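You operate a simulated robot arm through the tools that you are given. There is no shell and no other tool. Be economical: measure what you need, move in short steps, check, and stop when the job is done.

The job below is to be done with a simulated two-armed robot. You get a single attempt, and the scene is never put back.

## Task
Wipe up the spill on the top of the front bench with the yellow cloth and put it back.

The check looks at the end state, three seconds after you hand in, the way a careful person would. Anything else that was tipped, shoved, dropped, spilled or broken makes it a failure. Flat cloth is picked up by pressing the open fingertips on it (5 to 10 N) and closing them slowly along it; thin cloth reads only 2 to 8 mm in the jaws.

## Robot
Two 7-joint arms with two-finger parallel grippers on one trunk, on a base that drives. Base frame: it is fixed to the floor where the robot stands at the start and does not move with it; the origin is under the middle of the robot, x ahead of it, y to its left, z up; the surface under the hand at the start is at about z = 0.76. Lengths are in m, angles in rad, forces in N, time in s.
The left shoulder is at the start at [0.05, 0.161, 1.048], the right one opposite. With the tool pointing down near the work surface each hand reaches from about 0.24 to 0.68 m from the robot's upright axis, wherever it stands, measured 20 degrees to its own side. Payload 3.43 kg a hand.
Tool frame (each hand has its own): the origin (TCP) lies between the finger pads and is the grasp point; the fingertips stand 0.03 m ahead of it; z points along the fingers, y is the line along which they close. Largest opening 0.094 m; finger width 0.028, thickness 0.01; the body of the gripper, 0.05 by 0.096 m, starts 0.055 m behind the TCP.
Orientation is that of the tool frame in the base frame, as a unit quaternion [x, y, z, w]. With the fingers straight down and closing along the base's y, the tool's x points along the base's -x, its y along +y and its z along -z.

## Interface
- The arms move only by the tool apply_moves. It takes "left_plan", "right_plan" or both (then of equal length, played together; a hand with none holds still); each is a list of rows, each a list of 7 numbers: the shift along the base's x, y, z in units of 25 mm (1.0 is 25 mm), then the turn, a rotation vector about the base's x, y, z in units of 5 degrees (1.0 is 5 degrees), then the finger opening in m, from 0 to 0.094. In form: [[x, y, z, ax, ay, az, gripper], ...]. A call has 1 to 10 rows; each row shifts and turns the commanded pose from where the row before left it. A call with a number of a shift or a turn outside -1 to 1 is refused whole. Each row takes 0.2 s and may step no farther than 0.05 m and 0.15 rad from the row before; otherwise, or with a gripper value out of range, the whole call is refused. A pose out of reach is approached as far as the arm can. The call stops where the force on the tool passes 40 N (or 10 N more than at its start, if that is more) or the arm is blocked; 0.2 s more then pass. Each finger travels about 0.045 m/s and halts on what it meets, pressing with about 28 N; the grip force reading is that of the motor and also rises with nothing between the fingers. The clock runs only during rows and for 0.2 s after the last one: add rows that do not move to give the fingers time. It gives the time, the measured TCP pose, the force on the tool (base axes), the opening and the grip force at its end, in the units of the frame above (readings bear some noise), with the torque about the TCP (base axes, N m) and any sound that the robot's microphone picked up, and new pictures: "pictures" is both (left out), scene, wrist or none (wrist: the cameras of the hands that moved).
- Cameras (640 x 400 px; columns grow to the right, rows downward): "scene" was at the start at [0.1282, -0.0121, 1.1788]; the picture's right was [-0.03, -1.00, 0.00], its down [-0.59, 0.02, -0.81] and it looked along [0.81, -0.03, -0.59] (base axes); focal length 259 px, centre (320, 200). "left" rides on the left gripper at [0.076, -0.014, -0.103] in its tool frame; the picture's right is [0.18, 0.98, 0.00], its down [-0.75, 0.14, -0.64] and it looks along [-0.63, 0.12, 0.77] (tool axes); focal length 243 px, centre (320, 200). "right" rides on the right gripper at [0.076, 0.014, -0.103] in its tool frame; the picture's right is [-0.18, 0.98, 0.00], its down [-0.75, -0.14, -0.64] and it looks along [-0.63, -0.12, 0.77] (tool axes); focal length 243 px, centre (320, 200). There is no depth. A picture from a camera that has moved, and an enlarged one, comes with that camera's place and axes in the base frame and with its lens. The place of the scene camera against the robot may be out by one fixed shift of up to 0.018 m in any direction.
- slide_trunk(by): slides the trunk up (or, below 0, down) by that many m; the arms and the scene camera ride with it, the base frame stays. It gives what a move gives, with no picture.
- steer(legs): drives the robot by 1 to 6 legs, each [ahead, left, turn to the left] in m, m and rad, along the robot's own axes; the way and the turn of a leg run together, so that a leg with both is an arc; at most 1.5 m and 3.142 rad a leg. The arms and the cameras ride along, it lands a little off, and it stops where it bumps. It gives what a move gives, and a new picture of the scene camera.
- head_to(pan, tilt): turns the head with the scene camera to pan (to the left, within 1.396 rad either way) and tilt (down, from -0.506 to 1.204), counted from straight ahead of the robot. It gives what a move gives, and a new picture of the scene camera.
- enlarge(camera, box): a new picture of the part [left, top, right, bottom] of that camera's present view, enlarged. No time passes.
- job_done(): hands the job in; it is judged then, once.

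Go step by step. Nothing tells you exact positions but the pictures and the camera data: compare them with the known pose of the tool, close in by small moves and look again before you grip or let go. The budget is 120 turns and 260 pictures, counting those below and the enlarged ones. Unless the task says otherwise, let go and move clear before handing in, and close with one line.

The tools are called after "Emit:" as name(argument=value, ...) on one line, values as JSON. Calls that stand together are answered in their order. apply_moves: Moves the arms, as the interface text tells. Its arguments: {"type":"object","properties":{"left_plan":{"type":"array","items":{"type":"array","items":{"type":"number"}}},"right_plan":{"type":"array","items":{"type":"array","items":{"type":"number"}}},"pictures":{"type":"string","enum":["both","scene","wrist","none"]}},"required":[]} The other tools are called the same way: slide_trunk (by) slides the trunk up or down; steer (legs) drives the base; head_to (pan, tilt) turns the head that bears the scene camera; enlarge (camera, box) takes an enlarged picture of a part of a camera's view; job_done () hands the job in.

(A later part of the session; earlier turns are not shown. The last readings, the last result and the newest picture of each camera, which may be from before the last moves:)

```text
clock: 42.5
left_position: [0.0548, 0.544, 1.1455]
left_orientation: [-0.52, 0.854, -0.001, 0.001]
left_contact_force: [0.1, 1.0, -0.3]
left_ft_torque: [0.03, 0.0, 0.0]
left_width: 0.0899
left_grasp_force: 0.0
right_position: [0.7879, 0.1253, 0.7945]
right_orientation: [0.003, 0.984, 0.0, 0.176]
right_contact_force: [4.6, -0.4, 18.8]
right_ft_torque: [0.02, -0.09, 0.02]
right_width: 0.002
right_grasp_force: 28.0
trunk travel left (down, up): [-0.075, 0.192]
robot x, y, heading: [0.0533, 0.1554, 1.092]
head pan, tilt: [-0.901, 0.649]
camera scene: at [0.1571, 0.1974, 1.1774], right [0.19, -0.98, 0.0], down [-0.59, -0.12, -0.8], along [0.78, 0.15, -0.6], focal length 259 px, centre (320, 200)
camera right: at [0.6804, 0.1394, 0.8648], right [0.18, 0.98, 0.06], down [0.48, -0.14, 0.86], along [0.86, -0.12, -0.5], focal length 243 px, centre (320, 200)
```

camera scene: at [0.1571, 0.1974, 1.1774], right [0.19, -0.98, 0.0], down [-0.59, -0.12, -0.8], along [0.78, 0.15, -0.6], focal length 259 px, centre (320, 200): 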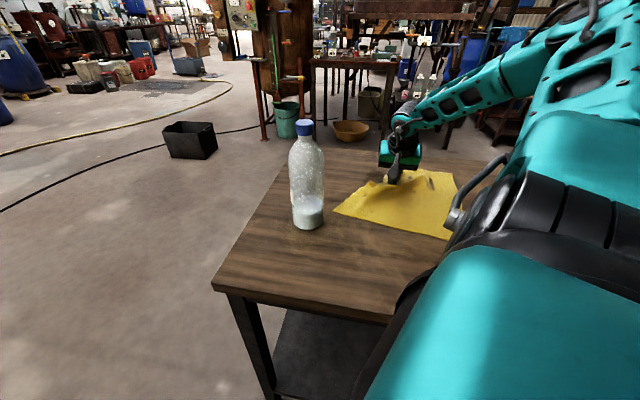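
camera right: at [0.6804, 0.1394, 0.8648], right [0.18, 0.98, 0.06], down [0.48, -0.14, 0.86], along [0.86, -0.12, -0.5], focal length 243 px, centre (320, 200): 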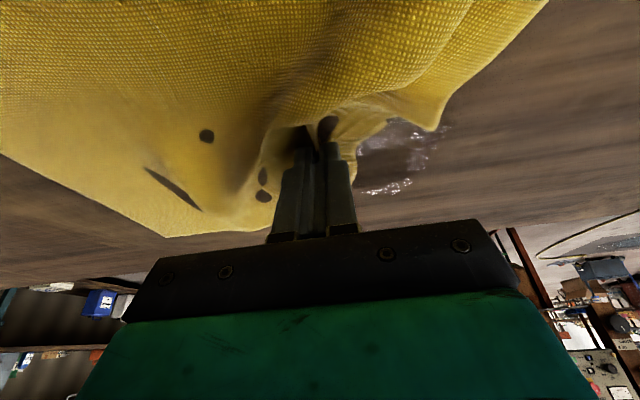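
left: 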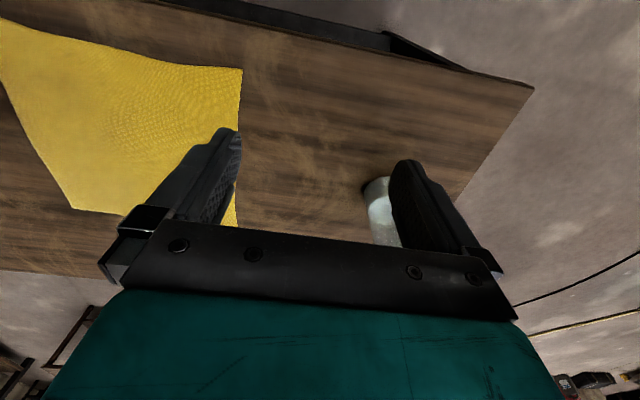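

The cloth has wet spots, but part of the puddle remains around (0.80–0.86, 0.15–0.19). I'll enlarge both views to see what's left.

Emit:
enlarge(camera="right", box=[220, 80, 500, 255])

Emit:
enlarge(camera="scene", box=[320, 150, 480, 250])

```text
2.29 times, centred on (360, 168) of right
camera zoom: at [0.6804, 0.1394, 0.8648], right [0.18, 0.98, 0.06], down [0.48, -0.14, 0.86], along [0.86, -0.12, -0.5], focal length 555 px, centre (229, 274)
```

zoom: 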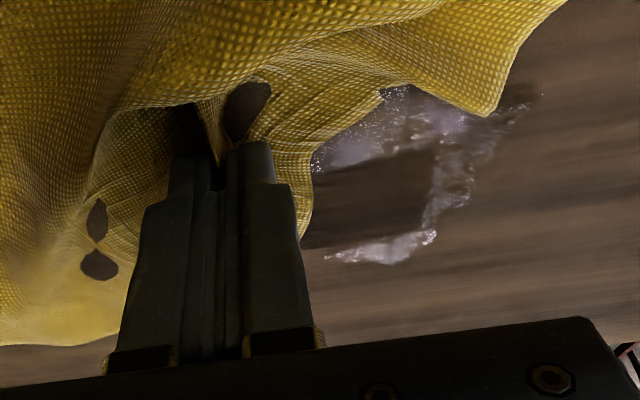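

```text
4.00 times, centred on (400, 200) of scene
camera zoom: at [0.1571, 0.1974, 1.1774], right [0.19, -0.98, 0.0], down [-0.59, -0.12, -0.8], along [0.78, 0.15, -0.6], focal length 1035 px, centre (0, 200)
```

zoom: 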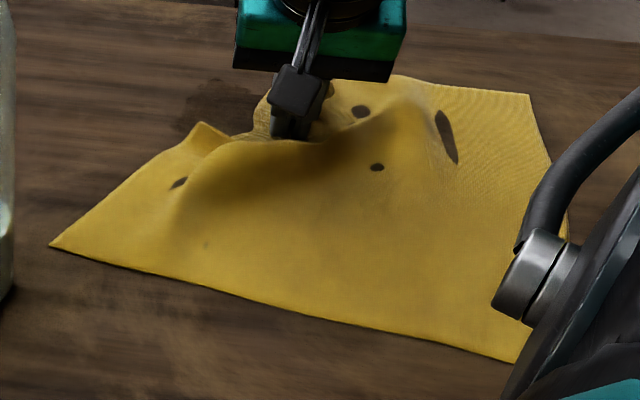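

The fingers cleared a channel, leaving a rim at x≈0.86 and y≈0.19–0.20. The cloth's near-left corner is getting close to the bottle, so I'll lift and twist the cloth counter-clockwise to swing that corner away.

Emit:
apply_moves(right_plan=[[0, 0, 0.8, 0, 0, 0.6, 0.0], [0, 0, 0.8, 0, 0, 0.6, 0.0], [0, 0, 0.8, 0, 0, 0.8, 0.0], [0, 0, 0.8, 0, 0, 0.8, 0.0], [0, 0, 0.8, 0, 0, 0.8, 0.0], [0, 0, 0, 0, 0, 0.8, 0.0], [0, 0, 0, 0, 0, 0.8, 0.0], [0, 0, 0, 0, 0, 0.8, 0.0]])

```text
clock: 44.3
left_position: [0.0564, 0.5446, 1.1458]
left_orientation: [-0.52, 0.854, 0.0, 0.0]
left_contact_force: [-0.9, -0.2, 0.1]
left_ft_torque: [-0.02, -0.01, 0.0]
left_width: 0.0898
left_grasp_force: 0.1
right_position: [0.7856, 0.1264, 0.8924]
right_orientation: [-0.253, 0.952, 0.045, 0.167]
right_contact_force: [0.6, 0.4, -0.1]
right_ft_torque: [0.0, 0.02, -0.02]
right_width: 0.0021
right_grasp_force: 28.0
trunk travel left (down, up): [-0.075, 0.192]
robot x, y, heading: [0.0545, 0.1564, 1.098]
head pan, tilt: [-0.901, 0.649]
camera scene: at [0.1584, 0.1974, 1.1772], right [0.19, -0.98, 0.0], down [-0.59, -0.12, -0.8], along [0.78, 0.15, -0.6], focal length 259 px, centre (320, 200)
camera right: at [0.6848, 0.0844, 0.9621], right [-0.34, 0.94, 0.06], down [0.5, 0.12, 0.86], along [0.8, 0.32, -0.51], focal length 243 px, centre (320, 200)
```

scene: 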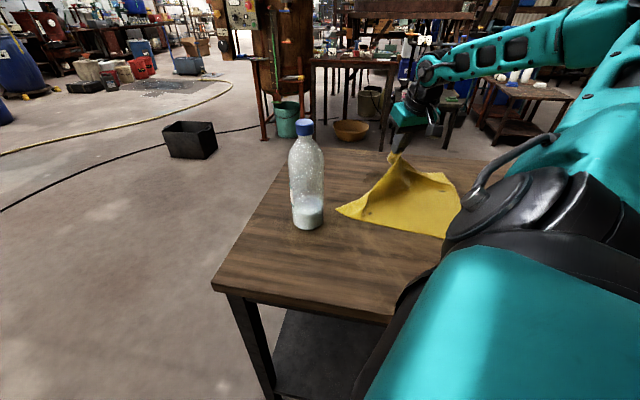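
right: 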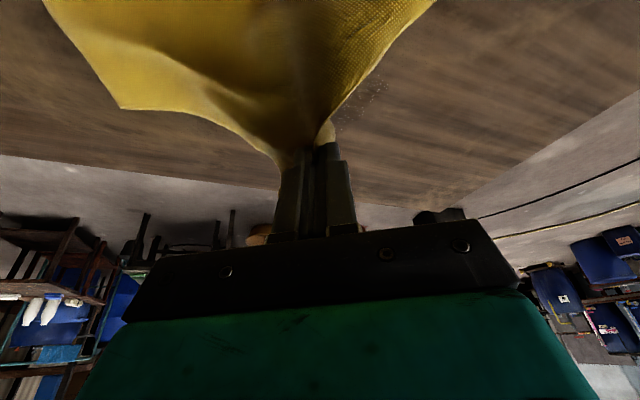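

The cloth is still held. I'll lift higher and pull it toward -y to take the corner clear of the bottle.

Emit:
apply_moves(right_plan=[[-0.3, -0.3, 1, 0, 0, 0, 0.0], [-0.3, -0.5, 1, 0, 0, 0, 0.0], [-0.3, -0.8, 1, 0, 0, 0, 0.0], [-0.3, -1, 1, 0, 0, 0, 0.0], [-0.3, -1, 1, 0, 0, 0, 0.0], [0, -0.5, 0.8, 0, 0, 0, 0.0]])

```text
clock: 45.7
left_position: [0.0569, 0.5448, 1.1452]
left_orientation: [-0.52, 0.854, 0.0, 0.0]
left_contact_force: [0.3, 0.7, 0.4]
left_ft_torque: [-0.01, -0.01, 0.01]
left_width: 0.09
left_grasp_force: 0.0
right_position: [0.7525, 0.0437, 1.0088]
right_orientation: [-0.252, 0.952, 0.045, 0.167]
right_contact_force: [-0.3, -0.9, -0.6]
right_ft_torque: [0.01, -0.04, 0.02]
right_width: 0.0019
right_grasp_force: 28.3
right hand out of reach, approached as far as the arm can: row 5, 6
trunk travel left (down, up): [-0.075, 0.192]
robot x, y, heading: [0.0572, 0.1499, 1.095]
head pan, tilt: [-0.901, 0.649]
camera scene: at [0.1587, 0.1976, 1.1772], right [0.19, -0.98, 0.0], down [-0.59, -0.12, -0.8], along [0.78, 0.15, -0.6], focal length 259 px, centre (320, 200)
camera right: at [0.6513, 0.0019, 1.079], right [-0.34, 0.94, 0.06], down [0.5, 0.12, 0.86], along [0.8, 0.32, -0.51], focal length 243 px, centre (320, 200)
```

scene: 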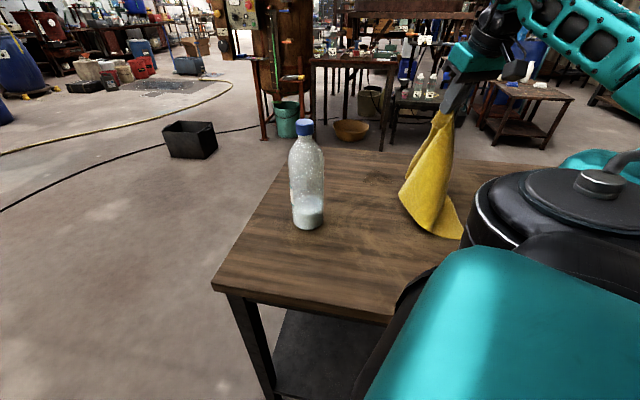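
right: 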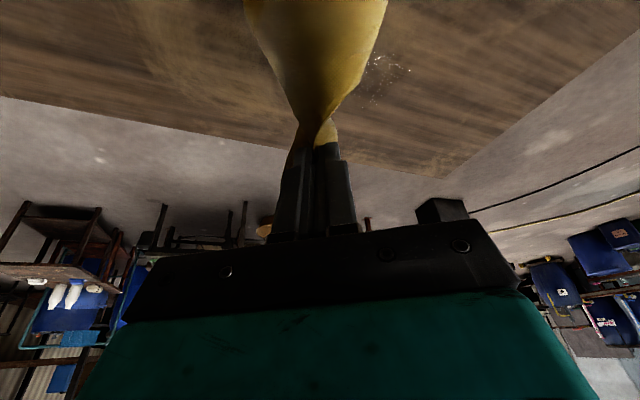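

The cloth now hangs clear of the bench. I'll check what remains of the spill.

Emit:
enlarge(camera="scene", box=[330, 145, 430, 208])

Emit:
enlarge(camera="right", box=[320, 20, 480, 120])

```text
6.35 times, centred on (380, 176) of scene
camera zoom: at [0.1587, 0.1976, 1.1772], right [0.19, -0.98, 0.0], down [-0.59, -0.12, -0.8], along [0.78, 0.15, -0.6], focal length 1643 px, centre (-61, 349)
```

zoom: 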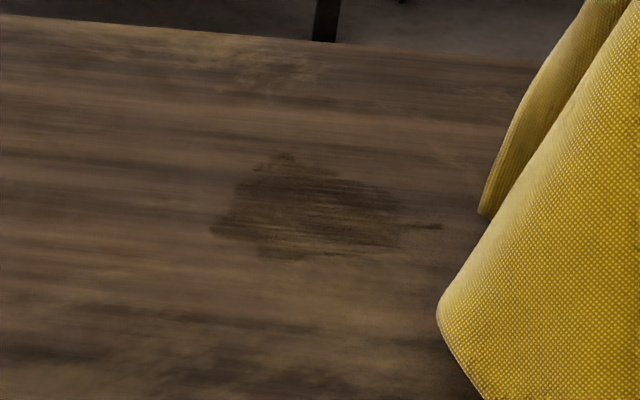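

```text
4.00 times, centred on (400, 70) of right
camera zoom: at [0.6513, 0.0019, 1.079], right [-0.34, 0.94, 0.06], down [0.5, 0.12, 0.86], along [0.8, 0.32, -0.51], focal length 970 px, centre (0, 720)
```

zoom: 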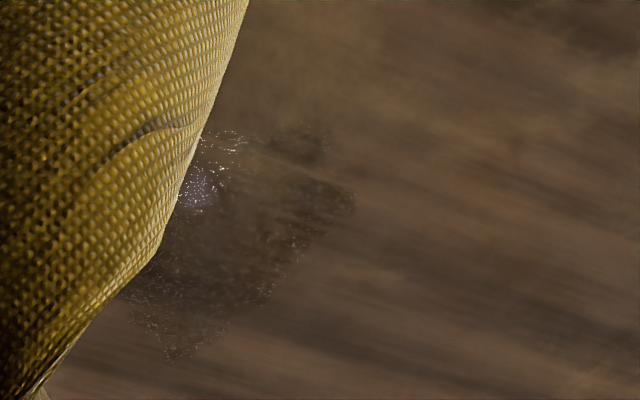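

A thin wet film remains over about x 0.77–0.865, y 0.105–0.205. I'll lower the cloth back onto it moving in +y, so it trails away from the bottle.

Emit:
apply_moves(right_plan=[[0, 0, -1, 0, 0, 0, 0.0], [0.1, 0.6, -1, 0, 0, 0, 0.0], [0.1, 0.6, -1, 0, 0, 0, 0.0], [0.1, 0.6, -1, 0, 0, 0, 0.0], [0.1, 0.6, -1, 0, 0, 0, 0.0], [0.1, 0.7, -1, 0, 0, 0, 0.0], [0.1, 0.7, -1, 0, 0, 0, 0.0], [0.1, 0.7, -0.7, 0, 0, 0, 0.0], [0.1, 0.6, -0.5, 0, 0, 0, 0.0], [0, 0, 0, 0, 0, 0, 0.0]])

```text
clock: 47.9
left_position: [0.055, 0.5433, 1.1452]
left_orientation: [-0.52, 0.854, 0.0, 0.0]
left_contact_force: [-0.2, 0.1, -0.4]
left_ft_torque: [-0.02, 0.0, 0.05]
left_width: 0.0899
left_grasp_force: 0.0
right_position: [0.7725, 0.1697, 0.8023]
right_orientation: [-0.253, 0.952, 0.045, 0.167]
right_contact_force: [-1.2, 0.1, 2.3]
right_ft_torque: [-0.03, 0.02, -0.02]
right_width: 0.0027
right_grasp_force: 28.5
trunk travel left (down, up): [-0.075, 0.192]
robot x, y, heading: [0.0507, 0.1568, 1.095]
head pan, tilt: [-0.901, 0.649]
camera scene: at [0.158, 0.1974, 1.1772], right [0.19, -0.98, 0.0], down [-0.59, -0.12, -0.8], along [0.78, 0.15, -0.6], focal length 259 px, centre (320, 200)
camera right: at [0.6713, 0.1291, 0.8728], right [-0.34, 0.94, 0.06], down [0.49, 0.12, 0.86], along [0.8, 0.32, -0.51], focal length 243 px, centre (320, 200)
```

scene: 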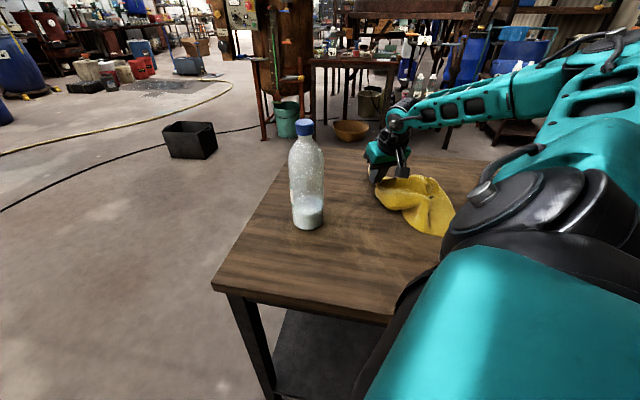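
right: 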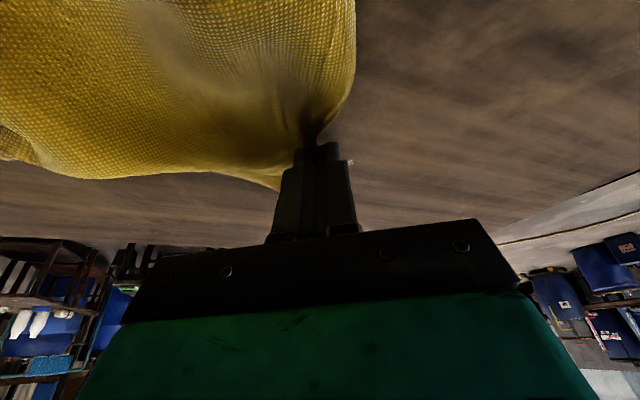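

The cloth is bunched on the bench-centre side, well away from the bottle. I'll press and rub again in full-length strips.

Emit:
apply_moves(right_plan=[[-0.2, 0.6, -0.1, 0, 0, 0, 0.0], [-0.2, 0.6, -0.15, 0, 0, 0, 0.0], [0, 0, -0.1, 0, 0, 0, 0.0], [0.8, 0, 0, 0, 0, 0, 0.0], [0.8, 0, 0, 0, 0, 0, 0.0], [0.8, 0, 0, 0, 0, 0, 0.0], [0.8, 0, 0, 0, 0, 0, 0.0], [0.8, 0, 0, 0, 0, 0, 0.0]], pictures="wrist")

```text
clock: 49.7
left_position: [0.0571, 0.5445, 1.1462]
left_orientation: [-0.52, 0.854, 0.001, -0.001]
left_contact_force: [-0.3, 0.2, -0.4]
left_ft_torque: [0.02, 0.01, 0.04]
left_width: 0.0901
left_grasp_force: 0.1
right_position: [0.8614, 0.2006, 0.7974]
right_orientation: [-0.253, 0.952, 0.045, 0.167]
right_contact_force: [-1.0, -0.4, 1.2]
right_ft_torque: [0.02, 0.01, -0.04]
right_width: 0.0024
right_grasp_force: 28.2
trunk travel left (down, up): [-0.075, 0.192]
robot x, y, heading: [0.0582, 0.1524, 1.096]
head pan, tilt: [-0.901, 0.649]
camera right: at [0.7608, 0.1588, 0.8682], right [-0.34, 0.94, 0.06], down [0.5, 0.12, 0.86], along [0.8, 0.32, -0.51], focal length 243 px, centre (320, 200)
```

right: 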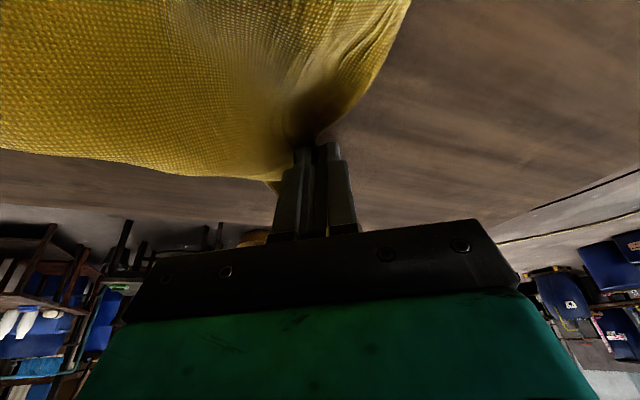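

Reach is fine but there was no pressure. I'll press now and rub back.

Emit:
apply_moves(right_plan=[[0, 0, -0.15, 0, 0, 0, 0.0], [0, 0, -0.07, 0, 0, 0, 0.0], [0, 0, 0, 0, 0, 0, 0.0]], pictures="none")

```text
clock: 50.5
left_position: [0.054, 0.5438, 1.1474]
left_orientation: [-0.52, 0.854, 0.0, 0.001]
left_contact_force: [0.6, 0.5, -0.2]
left_ft_torque: [0.0, 0.0, -0.02]
left_width: 0.0901
left_grasp_force: 0.0
right_position: [0.8632, 0.2008, 0.7941]
right_orientation: [-0.251, 0.952, 0.045, 0.171]
right_contact_force: [0.0, -1.1, 19.3]
right_ft_torque: [-0.32, 0.07, 0.0]
right_width: 0.0021
right_grasp_force: 27.6
trunk travel left (down, up): [-0.075, 0.192]
robot x, y, heading: [0.0517, 0.1565, 1.095]
head pan, tilt: [-0.901, 0.649]
```

Pressing at 19 N. Now I'll rub strips across the whole area.

Emit:
apply_moves(right_plan=[[-0.8, 0, 0, 0, 0, 0, 0.0], [-0.8, 0, 0, 0, 0, 0, 0.0], [-0.8, 0, 0, 0, 0, 0, 0.0], [-0.8, 0, 0, 0, 0, 0, 0.0], [-0.8, -0.5, 0, 0, 0, 0, 0.0], [0.8, 0, 0, 0, 0, 0, 0.0], [0.8, 0, 0, 0, 0, 0, 0.0], [0.8, 0, 0, 0, 0, 0, 0.0], [0.8, 0, 0, 0, 0, 0, 0.0], [0.8, 0, 0, 0, 0, 0, 0.0]], pictures="none")

Emit:
apply_moves(right_plan=[[0, -0.6, 0, 0, 0, 0, 0.0], [-0.8, 0, 0, 0, 0, 0, 0.0], [-0.8, 0, 0, 0, 0, 0, 0.0], [-0.8, 0, 0, 0, 0, 0, 0.0], [-0.8, 0, 0, 0, 0, 0, 0.0], [-0.8, -0.5, 0, 0, 0, 0, 0.0], [0.8, 0, 0, 0, 0, 0, 0.0], [0.8, 0, 0, 0, 0, 0, 0.0], [0.8, 0, 0, 0, 0, 0, 0.0], [0.8, 0, 0, 0, 0, 0, 0.0]], pictures="wrist")

```text
clock: 52.7
left_position: [0.0531, 0.5443, 1.1454]
left_orientation: [-0.52, 0.854, -0.001, 0.001]
left_contact_force: [1.0, 0.6, -0.2]
left_ft_torque: [0.04, 0.03, 0.01]
left_width: 0.0902
left_grasp_force: 0.0
right_position: [0.8601, 0.1893, 0.7957]
right_orientation: [-0.254, 0.951, 0.044, 0.17]
right_contact_force: [-9.6, 0.2, 23.9]
right_ft_torque: [-0.13, 0.35, -0.09]
right_width: 0.0023
right_grasp_force: 28.1
trunk travel left (down, up): [-0.075, 0.192]
robot x, y, heading: [0.0528, 0.1568, 1.096]
head pan, tilt: [-0.901, 0.649]
```

```text
clock: 54.9
left_position: [0.0528, 0.5436, 1.1462]
left_orientation: [-0.52, 0.854, -0.001, 0.001]
left_contact_force: [0.2, -0.1, -0.1]
left_ft_torque: [0.01, -0.01, 0.03]
left_width: 0.0898
left_grasp_force: 0.0
right_position: [0.8398, 0.1616, 0.7957]
right_orientation: [-0.253, 0.951, 0.043, 0.171]
right_contact_force: [-9.9, -0.1, 29.3]
right_ft_torque: [-0.13, 0.42, -0.08]
right_width: 0.0022
right_grasp_force: 27.9
trunk travel left (down, up): [-0.075, 0.192]
robot x, y, heading: [0.0504, 0.1519, 1.099]
head pan, tilt: [-0.901, 0.649]
camera right: at [0.7389, 0.1201, 0.8643], right [-0.34, 0.94, 0.06], down [0.49, 0.12, 0.86], along [0.8, 0.32, -0.5], focal length 243 px, centre (320, 200)
```

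right: 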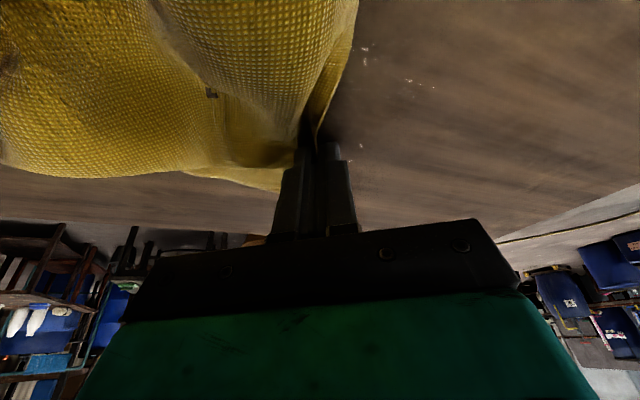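

It's working, with only specks left on the swept side. I'll continue the strips toward y≈0.10.

Emit:
apply_moves(right_plan=[[0.8, 0, 0.03, 0, 0, 0, 0.0], [0, -0.6, 0, 0, 0, 0, 0.0], [-0.8, 0, 0, 0, 0, 0, 0.0], [-0.8, 0, 0, 0, 0, 0, 0.0], [-0.8, 0, 0, 0, 0, 0, 0.0], [-0.8, 0, 0, 0, 0, 0, 0.0], [-0.8, -0.6, 0, 0, 0, 0, 0.0], [0.8, 0, 0, 0, 0, 0, 0.0], [0.8, 0, 0, 0, 0, 0, 0.0], [0.8, 0, 0, 0, 0, 0, 0.0]], pictures="none")

Emit:
apply_moves(right_plan=[[0.8, 0, 0, 0, 0, 0, 0.0], [0, -0.6, 0, 0, 0, 0, 0.0], [-0.8, 0, 0, 0, 0, 0, 0.0], [-0.8, 0, 0, 0, 0, 0, 0.0], [-0.8, 0, 0, 0, 0, 0, 0.0], [-0.8, -0.5, 0, 0, 0, 0, 0.0], [0.8, 0, 0, 0, 0, 0, 0.0], [0.8, 0, 0, 0, 0, 0, 0.0], [0.8, 0, 0, 0, 0, 0, 0.0]])

```text
clock: 57.1
left_position: [0.0537, 0.5429, 1.1456]
left_orientation: [-0.52, 0.854, -0.002, 0.002]
left_contact_force: [0.2, -0.4, -0.4]
left_ft_torque: [0.01, -0.04, 0.0]
left_width: 0.0901
left_grasp_force: 0.1
right_position: [0.8147, 0.149, 0.795]
right_orientation: [-0.253, 0.951, 0.045, 0.17]
right_contact_force: [-9.6, -0.3, 25.3]
right_ft_torque: [-0.13, 0.35, -0.05]
right_width: 0.0023
right_grasp_force: 27.9
right hand out of reach, approached as far as the arm can: row 1, 2
trunk travel left (down, up): [-0.075, 0.192]
robot x, y, heading: [0.0522, 0.1589, 1.099]
head pan, tilt: [-0.901, 0.649]
```

```text
clock: 59.1
left_position: [0.0522, 0.5439, 1.1452]
left_orientation: [-0.521, 0.854, -0.001, 0.001]
left_contact_force: [-0.6, 0.5, 0.3]
left_ft_torque: [0.0, -0.05, 0.01]
left_width: 0.0899
left_grasp_force: 0.1
right_position: [0.8176, 0.1226, 0.7945]
right_orientation: [-0.252, 0.951, 0.045, 0.17]
right_contact_force: [-9.9, -0.4, 29.0]
right_ft_torque: [-0.18, 0.41, -0.08]
right_width: 0.0021
right_grasp_force: 28.5
trunk travel left (down, up): [-0.075, 0.192]
robot x, y, heading: [0.0544, 0.1523, 1.094]
head pan, tilt: [-0.901, 0.649]
camera scene: at [0.1544, 0.1975, 1.1777], right [0.19, -0.98, 0.0], down [-0.59, -0.12, -0.8], along [0.78, 0.15, -0.6], focal length 259 px, centre (320, 200)
camera right: at [0.7161, 0.0807, 0.8644], right [-0.34, 0.94, 0.06], down [0.49, 0.12, 0.86], along [0.8, 0.32, -0.5], focal length 243 px, centre (320, 200)
```

scene: 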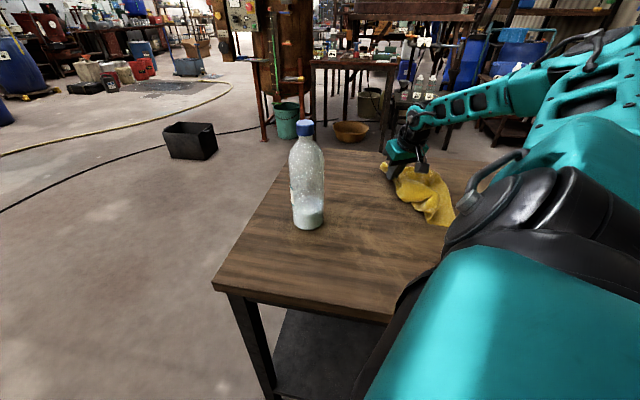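
right: 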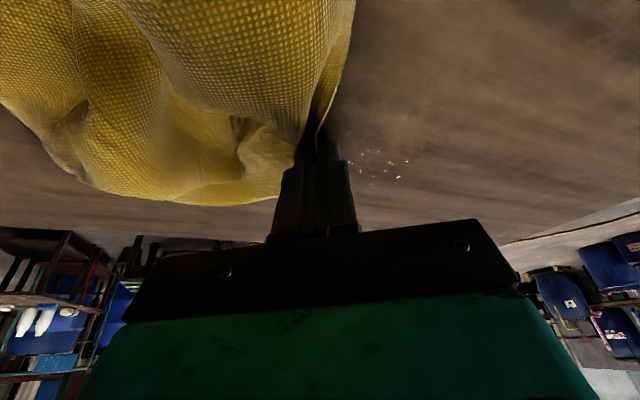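

Almost dry. I'll lift up and away to inspect what remains.

Emit:
apply_moves(right_plan=[[-0.3, -0.2, 1, 0, 0, 0, 0.0], [-0.3, -0.5, 1, 0, 0, 0, 0.0], [-0.3, -0.8, 1, 0, 0, 0, 0.0], [-0.3, -0.8, 1, 0, 0, 0, 0.0], [-0.3, -0.8, 0.5, 0, 0, 0, 0.0]], pictures="none")

Emit:
enlarge(camera="scene", box=[330, 145, 430, 208])

Emit:
enlarge(camera="right", box=[280, 0, 520, 150])

```text
clock: 60.3
left_position: [0.056, 0.5429, 1.1458]
left_orientation: [-0.521, 0.854, 0.0, 0.001]
left_contact_force: [-0.1, -0.4, 0.0]
left_ft_torque: [-0.02, 0.02, 0.02]
left_width: 0.0902
left_grasp_force: 0.1
right_position: [0.7811, 0.0615, 0.9145]
right_orientation: [-0.252, 0.952, 0.042, 0.167]
right_contact_force: [-0.2, 0.0, 0.8]
right_ft_torque: [-0.02, 0.04, -0.01]
right_width: 0.0022
right_grasp_force: 27.9
right hand out of reach, approached as far as the arm can: row 5
trunk travel left (down, up): [-0.075, 0.192]
robot x, y, heading: [0.053, 0.1513, 1.096]
head pan, tilt: [-0.901, 0.649]
```

```text
6.35 times, centred on (380, 176) of scene
camera zoom: at [0.1577, 0.1976, 1.1773], right [0.19, -0.98, 0.0], down [-0.59, -0.12, -0.8], along [0.78, 0.15, -0.6], focal length 1643 px, centre (-61, 349)
```

zoom: 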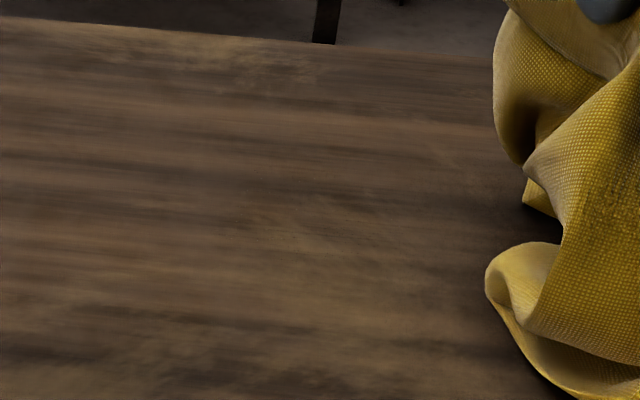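

```text
2.67 times, centred on (400, 75) of right
camera zoom: at [0.6802, 0.0194, 0.9848], right [-0.34, 0.94, 0.06], down [0.5, 0.12, 0.86], along [0.8, 0.32, -0.51], focal length 647 px, centre (107, 533)
```

zoom: 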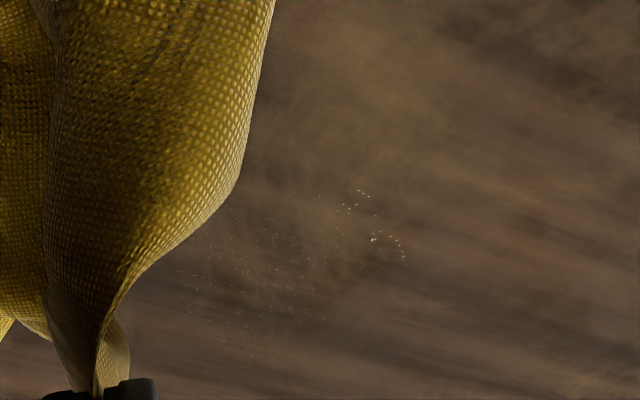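

The scene view looks dry, with only faint specks near (0.785, 0.18). I'll do one more pass along that near edge and over the middle.

Emit:
apply_moves(right_plan=[[-0.1, 0.4, -0.7, 0, 0, 0, 0.0], [-0.1, 0.8, -0.8, 0, 0, 0, 0.0], [-0.1, 0.8, -0.8, 0, 0, 0, 0.0], [-0.1, 0.8, -0.8, 0, 0, 0, 0.0], [-0.1, 0.8, -0.7, 0, 0, 0, 0.0], [-0.1, 0.8, -0.5, 0, 0, 0, 0.0], [0, 0.8, -0.3, 0, 0, 0, 0.0], [0, 0.6, -0.25, 0, 0, 0, 0.0], [0, 0.3, 0, 0, 0, 0, 0.0]])

```text
clock: 62.3
left_position: [0.0565, 0.5426, 1.146]
left_orientation: [-0.52, 0.854, 0.0, 0.0]
left_contact_force: [-0.4, 0.4, -1.3]
left_ft_torque: [-0.01, -0.01, 0.02]
left_width: 0.0901
left_grasp_force: 0.1
right_position: [0.77, 0.2122, 0.7944]
right_orientation: [-0.252, 0.951, 0.045, 0.17]
right_contact_force: [0.4, -3.9, 8.0]
right_ft_torque: [-0.21, -0.03, 0.02]
right_width: 0.0022
right_grasp_force: 28.3
trunk travel left (down, up): [-0.075, 0.192]
robot x, y, heading: [0.0522, 0.1525, 1.099]
head pan, tilt: [-0.901, 0.649]
camera scene: at [0.1576, 0.1971, 1.1775], right [0.19, -0.98, 0.0], down [-0.59, -0.12, -0.8], along [0.78, 0.15, -0.6], focal length 259 px, centre (320, 200)
camera right: at [0.6681, 0.1711, 0.8651], right [-0.34, 0.94, 0.06], down [0.49, 0.12, 0.86], along [0.8, 0.32, -0.5], focal length 243 px, centre (320, 200)
```

scene: 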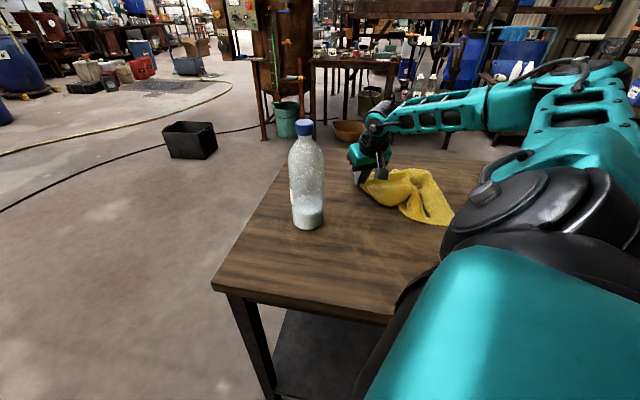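
right: 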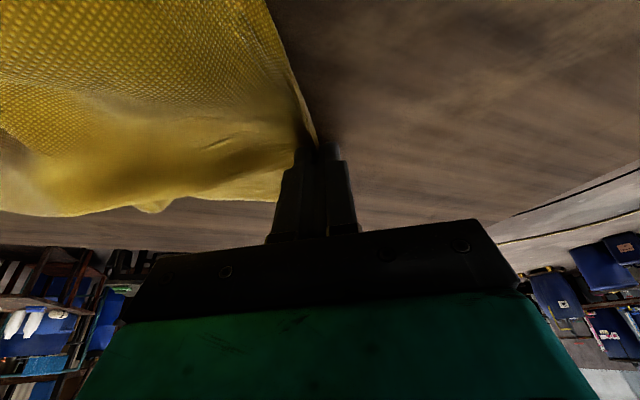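

Emit:
apply_moves(right_plan=[[0, 0, -0.06, 0, 0, 0, 0.0], [0, -0.8, 0, 0, 0, 0, 0.0], [0, -0.8, 0, 0, 0, 0, 0.0], [0, -0.8, 0, 0, 0, 0, 0.0], [0.5, -0.6, 0, 0, 0, 0, 0.0], [0, 0.8, 0, 0, 0, 0, 0.0], [0, 0.8, 0, 0, 0, 0, 0.0], [0, 0.8, 0, 0, 0, 0, 0.0], [0.5, 0.6, 0, 0, 0, 0, 0.0], [0, -0.8, 0, 0, 0, 0, 0.0]], pictures="none")

Emit:
apply_moves(right_plan=[[0, -0.8, 0, 0, 0, 0, 0.0], [0, -0.8, 0, 0, 0, 0, 0.0], [0.5, -0.6, 0, 0, 0, 0, 0.0], [0, 0.8, 0, 0, 0, 0, 0.0], [0, 0.8, 0, 0, 0, 0, 0.0], [0, 0.8, 0, 0, 0, 0, 0.0], [0.5, 0.6, 0, 0, 0, 0, 0.0], [0, -0.8, 0, 0, 0, 0, 0.0], [0, -0.8, 0, 0, 0, 0, 0.0], [0, -0.8, 0, 0, 0, 0, 0.0]], pictures="none")

Emit:
apply_moves(right_plan=[[0.5, -0.6, 0, 0, 0, 0, 0.0], [0, 0.8, 0, 0, 0, 0, 0.0], [0, 0.8, 0, 0, 0, 0, 0.0], [0, 0.8, 0, 0, 0, 0, 0.0], [0.5, 0.6, 0, 0, 0, 0, 0.0], [0, -0.8, 0, 0, 0, 0, 0.0], [0, -0.8, 0, 0, 0, 0, 0.0], [0, -0.8, 0, 0, 0, 0, 0.0], [0, -0.8, 0, 0, 0, 0, 0.0]], pictures="wrist")

```text
clock: 64.5
left_position: [0.0541, 0.544, 1.1453]
left_orientation: [-0.521, 0.854, -0.001, 0.001]
left_contact_force: [1.0, -0.1, -0.8]
left_ft_torque: [-0.01, -0.01, -0.02]
left_width: 0.09
left_grasp_force: 0.1
right_position: [0.7913, 0.194, 0.7953]
right_orientation: [-0.253, 0.951, 0.047, 0.171]
right_contact_force: [0.1, 7.5, 17.0]
right_ft_torque: [0.09, 0.0, 0.0]
right_width: 0.0026
right_grasp_force: 27.7
trunk travel left (down, up): [-0.075, 0.192]
robot x, y, heading: [0.0523, 0.1484, 1.097]
head pan, tilt: [-0.901, 0.649]
```

```text
clock: 66.7
left_position: [0.0557, 0.5443, 1.1457]
left_orientation: [-0.52, 0.854, -0.001, 0.0]
left_contact_force: [0.4, -0.3, -0.1]
left_ft_torque: [-0.04, 0.0, 0.0]
left_width: 0.0896
left_grasp_force: 0.1
right_position: [0.8182, 0.153, 0.7952]
right_orientation: [-0.253, 0.952, 0.045, 0.169]
right_contact_force: [0.7, 3.4, 9.8]
right_ft_torque: [0.04, 0.04, -0.01]
right_width: 0.0022
right_grasp_force: 28.1
trunk travel left (down, up): [-0.075, 0.192]
robot x, y, heading: [0.0544, 0.1533, 1.091]
head pan, tilt: [-0.901, 0.649]
```

```text
clock: 68.7
left_position: [0.0572, 0.5442, 1.146]
left_orientation: [-0.52, 0.854, 0.001, -0.001]
left_contact_force: [0.9, 0.3, 0.4]
left_ft_torque: [0.0, 0.03, 0.02]
left_width: 0.0899
left_grasp_force: 0.0
right_position: [0.844, 0.1319, 0.7951]
right_orientation: [-0.249, 0.953, 0.042, 0.169]
right_contact_force: [-1.6, 0.1, 2.4]
right_ft_torque: [-0.05, 0.06, -0.02]
right_width: 0.0024
right_grasp_force: 28.3
right hand out of reach, approached as far as the arm can: row 9
trunk travel left (down, up): [-0.075, 0.192]
robot x, y, heading: [0.0546, 0.1547, 1.097]
head pan, tilt: [-0.901, 0.649]
camera right: at [0.7433, 0.0926, 0.8655], right [-0.33, 0.94, 0.06], down [0.49, 0.12, 0.86], along [0.81, 0.31, -0.5], focal length 243 px, centre (320, 200)
```

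right: 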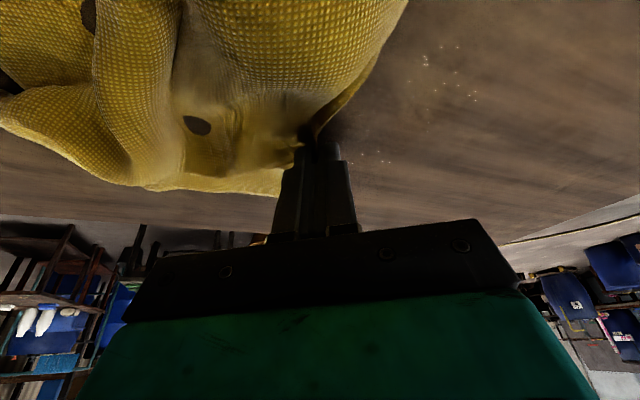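

Emit:
enlarge(camera="right", box=[330, 20, 530, 180])

Emit:
enlarge(camera="scene", box=[330, 145, 430, 208])

```text
2.50 times, centred on (430, 100) of right
camera zoom: at [0.7433, 0.0926, 0.8655], right [-0.33, 0.94, 0.06], down [0.49, 0.12, 0.86], along [0.81, 0.31, -0.5], focal length 606 px, centre (45, 450)
```

zoom: 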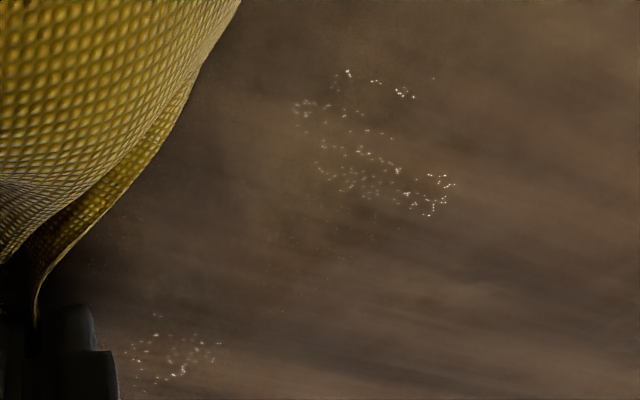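

```text
6.35 times, centred on (380, 176) of scene
camera zoom: at [0.1591, 0.197, 1.1769], right [0.19, -0.98, 0.0], down [-0.59, -0.12, -0.8], along [0.78, 0.15, -0.61], focal length 1643 px, centre (-61, 349)
```

zoom: 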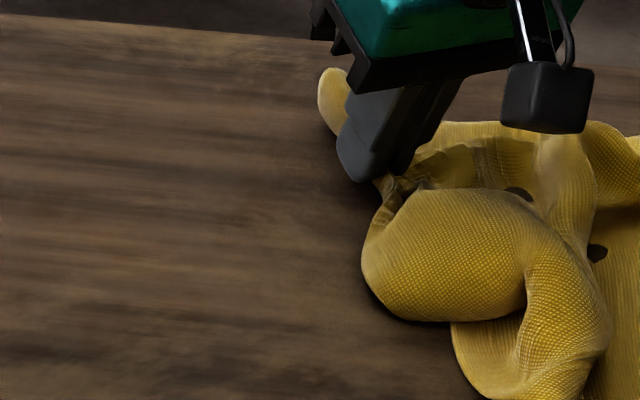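

Only a very thin speckle remains around (0.78–0.80, 0.16–0.205) and (0.856, 0.176). I'll untilt the hand so the fingertips lie flat and do one more firm pass.

Emit:
apply_moves(right_plan=[[0, 0, 0.5, 0, 0, 0, 0.0], [-0.5, 0.6, 0.2, -0.4, 0.69, 0, 0.0], [-0.5, 0.6, 0, -0.4, 0.69, 0, 0.0], [-0.5, 0.6, 0, -0.4, 0.69, 0, 0.0], [-0.5, 0.6, 0, -0.4, 0.69, 0, 0.0], [-0.5, 0.7, 0, -0.4, 0.69, 0, 0.0], [0, 0, -0.5, 0, 0, 0, 0.0], [0, 0, -0.2, 0, 0, 0, 0.0], [0, 0, -0.05, 0, 0, 0, 0.0]], pictures="none")

```text
clock: 70.7
left_position: [0.0546, 0.5436, 1.1459]
left_orientation: [-0.52, 0.854, 0.0, 0.001]
left_contact_force: [-0.6, 0.3, -0.1]
left_ft_torque: [0.03, 0.02, 0.02]
left_width: 0.0899
left_grasp_force: 0.0
right_position: [0.7835, 0.2071, 0.793]
right_orientation: [-0.255, 0.967, 0.001, 0.005]
right_contact_force: [3.6, -1.6, 22.0]
right_ft_torque: [-0.21, -0.25, 0.03]
right_width: 0.0022
right_grasp_force: 28.2
right hand out of reach, approached as far as the arm can: row 1
trunk travel left (down, up): [-0.075, 0.192]
robot x, y, heading: [0.0508, 0.1529, 1.093]
head pan, tilt: [-0.901, 0.649]
```

Emit:
apply_moves(right_plan=[[0, -0.7, 0, 0, 0, 0, 0.0], [0, -0.7, 0, 0, 0, 0, 0.0], [0, -0.7, 0, 0, 0, 0, 0.0], [0, -0.5, 0, 0, 0, 0, 0.0], [0.6, 0, 0, 0, 0, 0, 0.0], [0, 0.7, 0, 0, 0, 0, 0.0], [0, 0.7, 0, 0, 0, 0, 0.0], [0, 0.7, 0, 0, 0, 0, 0.0], [0, 0.5, 0, 0, 0, 0, 0.0], [-0.4, 0, 0, 0, 0, 0, 0.0]], pictures="none")

Emit:
apply_moves(right_plan=[[-0.4, 0, 0, 0, 0, 0, 0.0], [-0.3, -0.3, 0, 0, 0, 0, 0.0], [0, -0.7, 0, 0, 0, 0, 0.0], [0, -0.7, 0, 0, 0, 0, 0.0], [0, -0.7, 0, 0, 0, 0, 0.0], [0.6, 0, 0, 0, 0, 0, 0.0], [0, 0.7, 0, 0, 0, 0, 0.0], [0, 0.7, 0, 0, 0, 0, 0.0], [0.8, 0, 0, 0, 0, 0, 0.0], [0.6, 0, 0, 0, 0, 0, 0.0]], pictures="none")

Emit:
apply_moves(right_plan=[[0.3, 0, 0, 0.2, -0.35, 0, 0.0], [0.6, 0, 0.03, 0.4, -0.69, 0, 0.0], [0.6, 0, 0.03, 0.4, -0.69, 0, 0.0], [0.4, 0, 0.02, 0.4, -0.69, 0, 0.0], [0, 0.4, 0, 0, 0, 0, 0.0], [0, -0.7, 0, 0, 0, 0, 0.0], [0, -0.7, 0, 0, 0, 0, 0.0], [-0.4, 0, 0, 0, 0, 0, 0.0], [0, 0.7, 0, 0, 0, 0, 0.0], [0, 0.5, 0, 0, 0, 0, 0.0]], pictures="wrist")

```text
clock: 72.9
left_position: [0.054, 0.5443, 1.1453]
left_orientation: [-0.521, 0.853, -0.001, 0.001]
left_contact_force: [-0.6, 0.0, -1.1]
left_ft_torque: [0.01, 0.05, -0.02]
left_width: 0.0899
left_grasp_force: 0.1
right_position: [0.7891, 0.2087, 0.7926]
right_orientation: [-0.256, 0.967, 0.002, 0.006]
right_contact_force: [13.1, -1.6, 32.4]
right_ft_torque: [-0.38, -0.39, 0.12]
right_width: 0.0024
right_grasp_force: 28.0
trunk travel left (down, up): [-0.075, 0.192]
robot x, y, heading: [0.0589, 0.1597, 1.095]
head pan, tilt: [-0.901, 0.649]
```

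```text
clock: 75.1
left_position: [0.0514, 0.5436, 1.1453]
left_orientation: [-0.521, 0.854, -0.001, 0.002]
left_contact_force: [0.6, -0.2, 0.0]
left_ft_torque: [-0.01, -0.01, 0.03]
left_width: 0.0899
left_grasp_force: 0.1
right_position: [0.8099, 0.1857, 0.7925]
right_orientation: [-0.258, 0.966, 0.001, 0.004]
right_contact_force: [-10.4, 2.4, 27.7]
right_ft_torque: [-0.1, 0.16, -0.11]
right_width: 0.0024
right_grasp_force: 27.9
right hand out of reach, approached as far as the arm can: row 10
trunk travel left (down, up): [-0.075, 0.192]
robot x, y, heading: [0.0537, 0.1548, 1.09]
head pan, tilt: [-0.901, 0.649]
```

```text
clock: 77.3
left_position: [0.0543, 0.5427, 1.1465]
left_orientation: [-0.521, 0.853, -0.001, 0.001]
left_contact_force: [-0.7, 0.4, -0.1]
left_ft_torque: [0.01, 0.0, 0.05]
left_width: 0.0901
left_grasp_force: 0.1
right_position: [0.8349, 0.1919, 0.7942]
right_orientation: [-0.255, 0.959, 0.03, 0.12]
right_contact_force: [-0.4, -8.6, 20.7]
right_ft_torque: [-0.45, 0.14, 0.05]
right_width: 0.0023
right_grasp_force: 27.8
right hand out of reach, approached as far as the arm can: row 2, 3, 7
trunk travel left (down, up): [-0.075, 0.192]
robot x, y, heading: [0.0533, 0.1523, 1.094]
head pan, tilt: [-0.901, 0.649]
camera right: at [0.7399, 0.1543, 0.8751], right [-0.33, 0.94, 0.04], down [0.57, 0.16, 0.81], along [0.75, 0.29, -0.59], focal length 243 px, centre (320, 200)
```

right: 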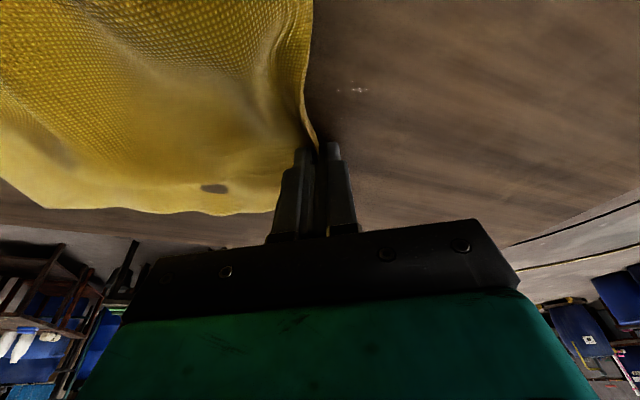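

Emit:
apply_moves(right_plan=[[0.3, 0, 0.05, 0.4, -0.69, 0, 0.0], [0.4, 0, 0.03, 0.3, -0.5, 0, 0.0], [0.4, 0, 0, 0, 0, 0, 0.0], [0, -0.7, 0, 0, 0, 0, 0.0], [0, -0.7, 0, 0, 0, 0, 0.0], [-0.3, 0.7, 0, 0, 0, 0, 0.0], [0, 0.7, 0, 0, 0, 0, 0.0]], pictures="none")

Emit:
apply_moves(right_plan=[[-0.3, -0.2, 1, 0, 0, 0, 0.0], [-0.3, -0.8, 1, 0, 0, 0, 0.0], [-0.4, -1, 1, 0, 0, 0, 0.0], [-0.4, -1, 1, 0, 0, 0, 0.0], [-0.4, -1, 0.8, 0, 0, 0, 0.0], [-0.4, -1, 0.5, 0, 0, 0, 0.0]])

Emit:
enlarge(camera="right", box=[300, 0, 540, 150])

Emit:
enlarge(camera="scene", box=[330, 145, 430, 208])

```text
clock: 78.9
left_position: [0.0541, 0.5441, 1.1464]
left_orientation: [-0.521, 0.854, 0.0, 0.002]
left_contact_force: [0.5, -0.2, -0.5]
left_ft_torque: [0.01, -0.01, -0.03]
left_width: 0.0903
left_grasp_force: 0.1
right_position: [0.8518, 0.1985, 0.7951]
right_orientation: [-0.252, 0.95, 0.048, 0.178]
right_contact_force: [1.7, -6.9, 18.0]
right_ft_torque: [-0.27, 0.03, 0.02]
right_width: 0.0022
right_grasp_force: 28.0
right hand out of reach, approached as far as the arm can: row 5
trunk travel left (down, up): [-0.075, 0.192]
robot x, y, heading: [0.0566, 0.1533, 1.095]
head pan, tilt: [-0.901, 0.649]
```

```text
clock: 80.3
left_position: [0.0574, 0.5432, 1.1454]
left_orientation: [-0.52, 0.854, 0.001, -0.001]
left_contact_force: [-0.2, 0.3, 0.2]
left_ft_torque: [0.02, 0.03, -0.01]
left_width: 0.0903
left_grasp_force: 0.0
right_position: [0.7974, 0.0709, 0.9132]
right_orientation: [-0.254, 0.952, 0.036, 0.166]
right_contact_force: [0.8, 1.8, 6.3]
right_ft_torque: [-0.15, 0.19, -0.03]
right_width: 0.0022
right_grasp_force: 27.9
trunk travel left (down, up): [-0.075, 0.192]
robot x, y, heading: [0.0561, 0.1576, 1.094]
head pan, tilt: [-0.901, 0.649]
camera scene: at [0.1594, 0.197, 1.1771], right [0.19, -0.98, 0.0], down [-0.59, -0.12, -0.8], along [0.78, 0.15, -0.61], focal length 259 px, centre (320, 200)
camera right: at [0.696, 0.0315, 0.984], right [-0.34, 0.94, 0.05], down [0.49, 0.14, 0.86], along [0.8, 0.31, -0.51], focal length 243 px, centre (320, 200)
```

scene: 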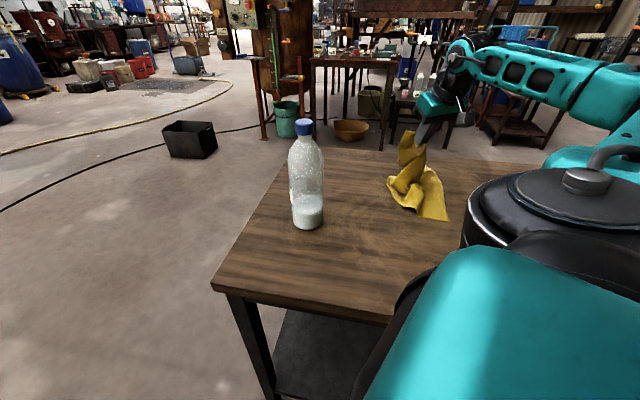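
right: 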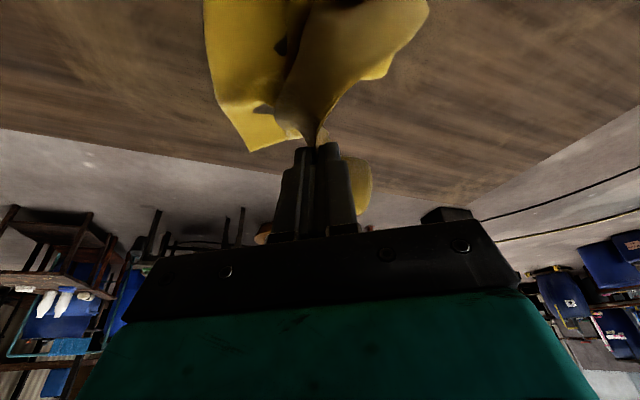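

```text
2.67 times, centred on (420, 75) of right
camera zoom: at [0.696, 0.0315, 0.984], right [-0.34, 0.94, 0.05], down [0.49, 0.14, 0.86], along [0.8, 0.31, -0.51], focal length 647 px, centre (53, 533)
```

zoom: 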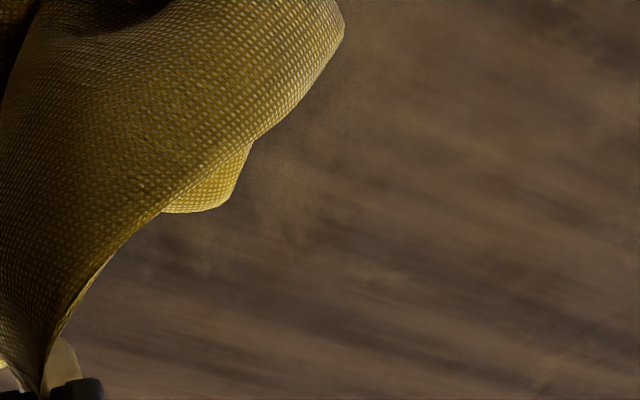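

```text
6.35 times, centred on (380, 176) of scene
camera zoom: at [0.1594, 0.197, 1.1771], right [0.19, -0.98, 0.0], down [-0.59, -0.12, -0.8], along [0.78, 0.15, -0.61], focal length 1643 px, centre (-61, 349)
```

zoom: 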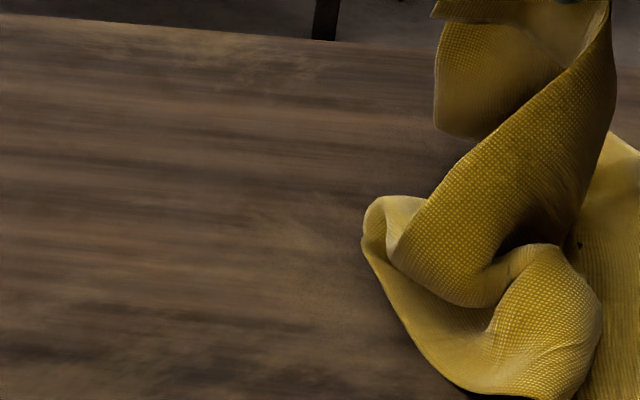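

The bench is dry. Now the cloth goes back: I'll raise the trunk so it hangs free, straighten the wrist and pull the hand back before driving round.

Emit:
apply_moves(right_plan=[[-0.8, -0.3, 0.8, -0.4, 0.69, 0, 0.0], [-0.8, -0.3, 0.8, -0.4, 0.69, 0, 0.0], [-0.8, -0.3, 0.8, -0.4, 0.69, 0, 0.0], [-0.8, -0.3, 0.8, -0.4, 0.69, 0, 0.0], [-0.8, -0.3, 0.8, -0.4, 0.69, 0, 0.0]], pictures="none")

Emit:
slide_trunk(by=0.18)

Emit:
apply_moves(right_plan=[[-0.8, 0, 0.4, 0, 0, 0, 0.0], [-0.8, 0, 0.4, 0, 0, 0, 0.0], [-0.5, 0, 0.4, 0, 0, 0, 0.0]])

```text
clock: 81.5
left_position: [0.0559, 0.5437, 1.1455]
left_orientation: [-0.521, 0.854, 0.0, 0.0]
left_contact_force: [-0.5, -0.5, -0.2]
left_ft_torque: [-0.01, -0.03, 0.01]
left_width: 0.0898
left_grasp_force: 0.0
right_position: [0.6967, 0.0376, 1.0252]
right_orientation: [-0.257, 0.966, 0.003, 0.008]
right_contact_force: [0.3, 0.2, 0.0]
right_ft_torque: [-0.02, -0.03, -0.02]
right_width: 0.0024
right_grasp_force: 28.2
trunk travel left (down, up): [-0.075, 0.192]
robot x, y, heading: [0.0556, 0.1561, 1.093]
head pan, tilt: [-0.901, 0.649]
```

```text
clock: 83.5
left_position: [0.0566, 0.544, 1.3259]
left_orientation: [-0.52, 0.854, 0.0, 0.0]
left_contact_force: [-0.3, 0.2, 0.6]
left_ft_torque: [0.0, 0.02, -0.02]
left_width: 0.0902
left_grasp_force: 0.0
right_position: [0.6952, 0.0364, 1.2044]
right_orientation: [-0.257, 0.966, 0.001, 0.008]
right_contact_force: [1.2, -0.7, -0.7]
right_ft_torque: [-0.02, -0.01, -0.01]
right_width: 0.0022
right_grasp_force: 28.2
trunk travel left (down, up): [-0.255, 0.012]
robot x, y, heading: [0.0558, 0.1555, 1.093]
head pan, tilt: [-0.901, 0.649]
```

```text
clock: 84.3
left_position: [0.0566, 0.5444, 1.3256]
left_orientation: [-0.52, 0.854, 0.0, 0.0]
left_contact_force: [-1.2, -0.2, -0.2]
left_ft_torque: [-0.01, 0.04, 0.02]
left_width: 0.0901
left_grasp_force: 0.1
right_position: [0.6434, 0.0379, 1.2333]
right_orientation: [-0.257, 0.966, 0.002, 0.009]
right_contact_force: [-0.3, 0.3, 0.0]
right_ft_torque: [0.02, -0.04, 0.03]
right_width: 0.0021
right_grasp_force: 28.4
trunk travel left (down, up): [-0.255, 0.012]
robot x, y, heading: [0.0539, 0.1564, 1.093]
head pan, tilt: [-0.901, 0.649]
camera scene: at [0.1581, 0.1974, 1.3572], right [0.19, -0.98, 0.0], down [-0.59, -0.12, -0.8], along [0.78, 0.15, -0.6], focal length 259 px, centre (320, 200)
camera right: at [0.5671, 0.0109, 1.3345], right [-0.33, 0.94, 0.0], down [0.71, 0.25, 0.65], along [0.62, 0.22, -0.76], focal length 243 px, centre (320, 200)
```

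scene: 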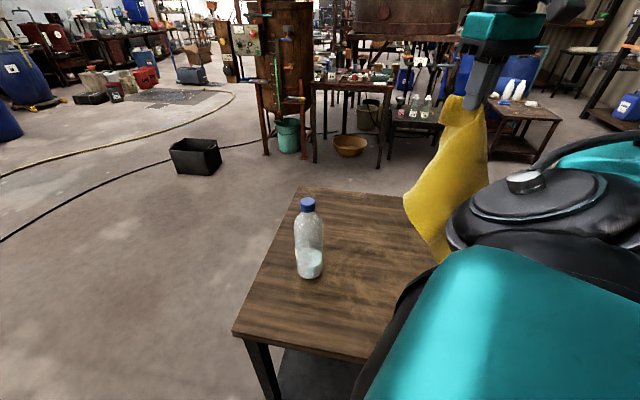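
right: 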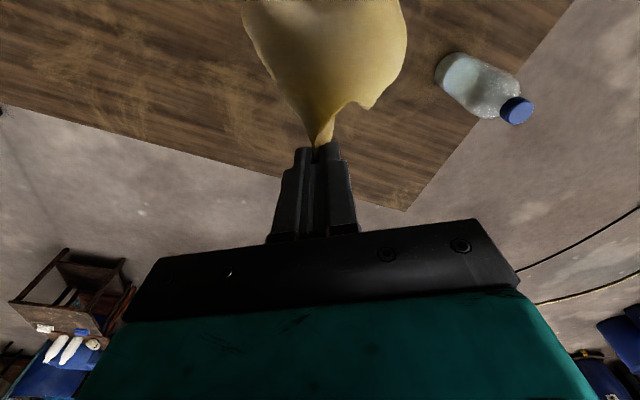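

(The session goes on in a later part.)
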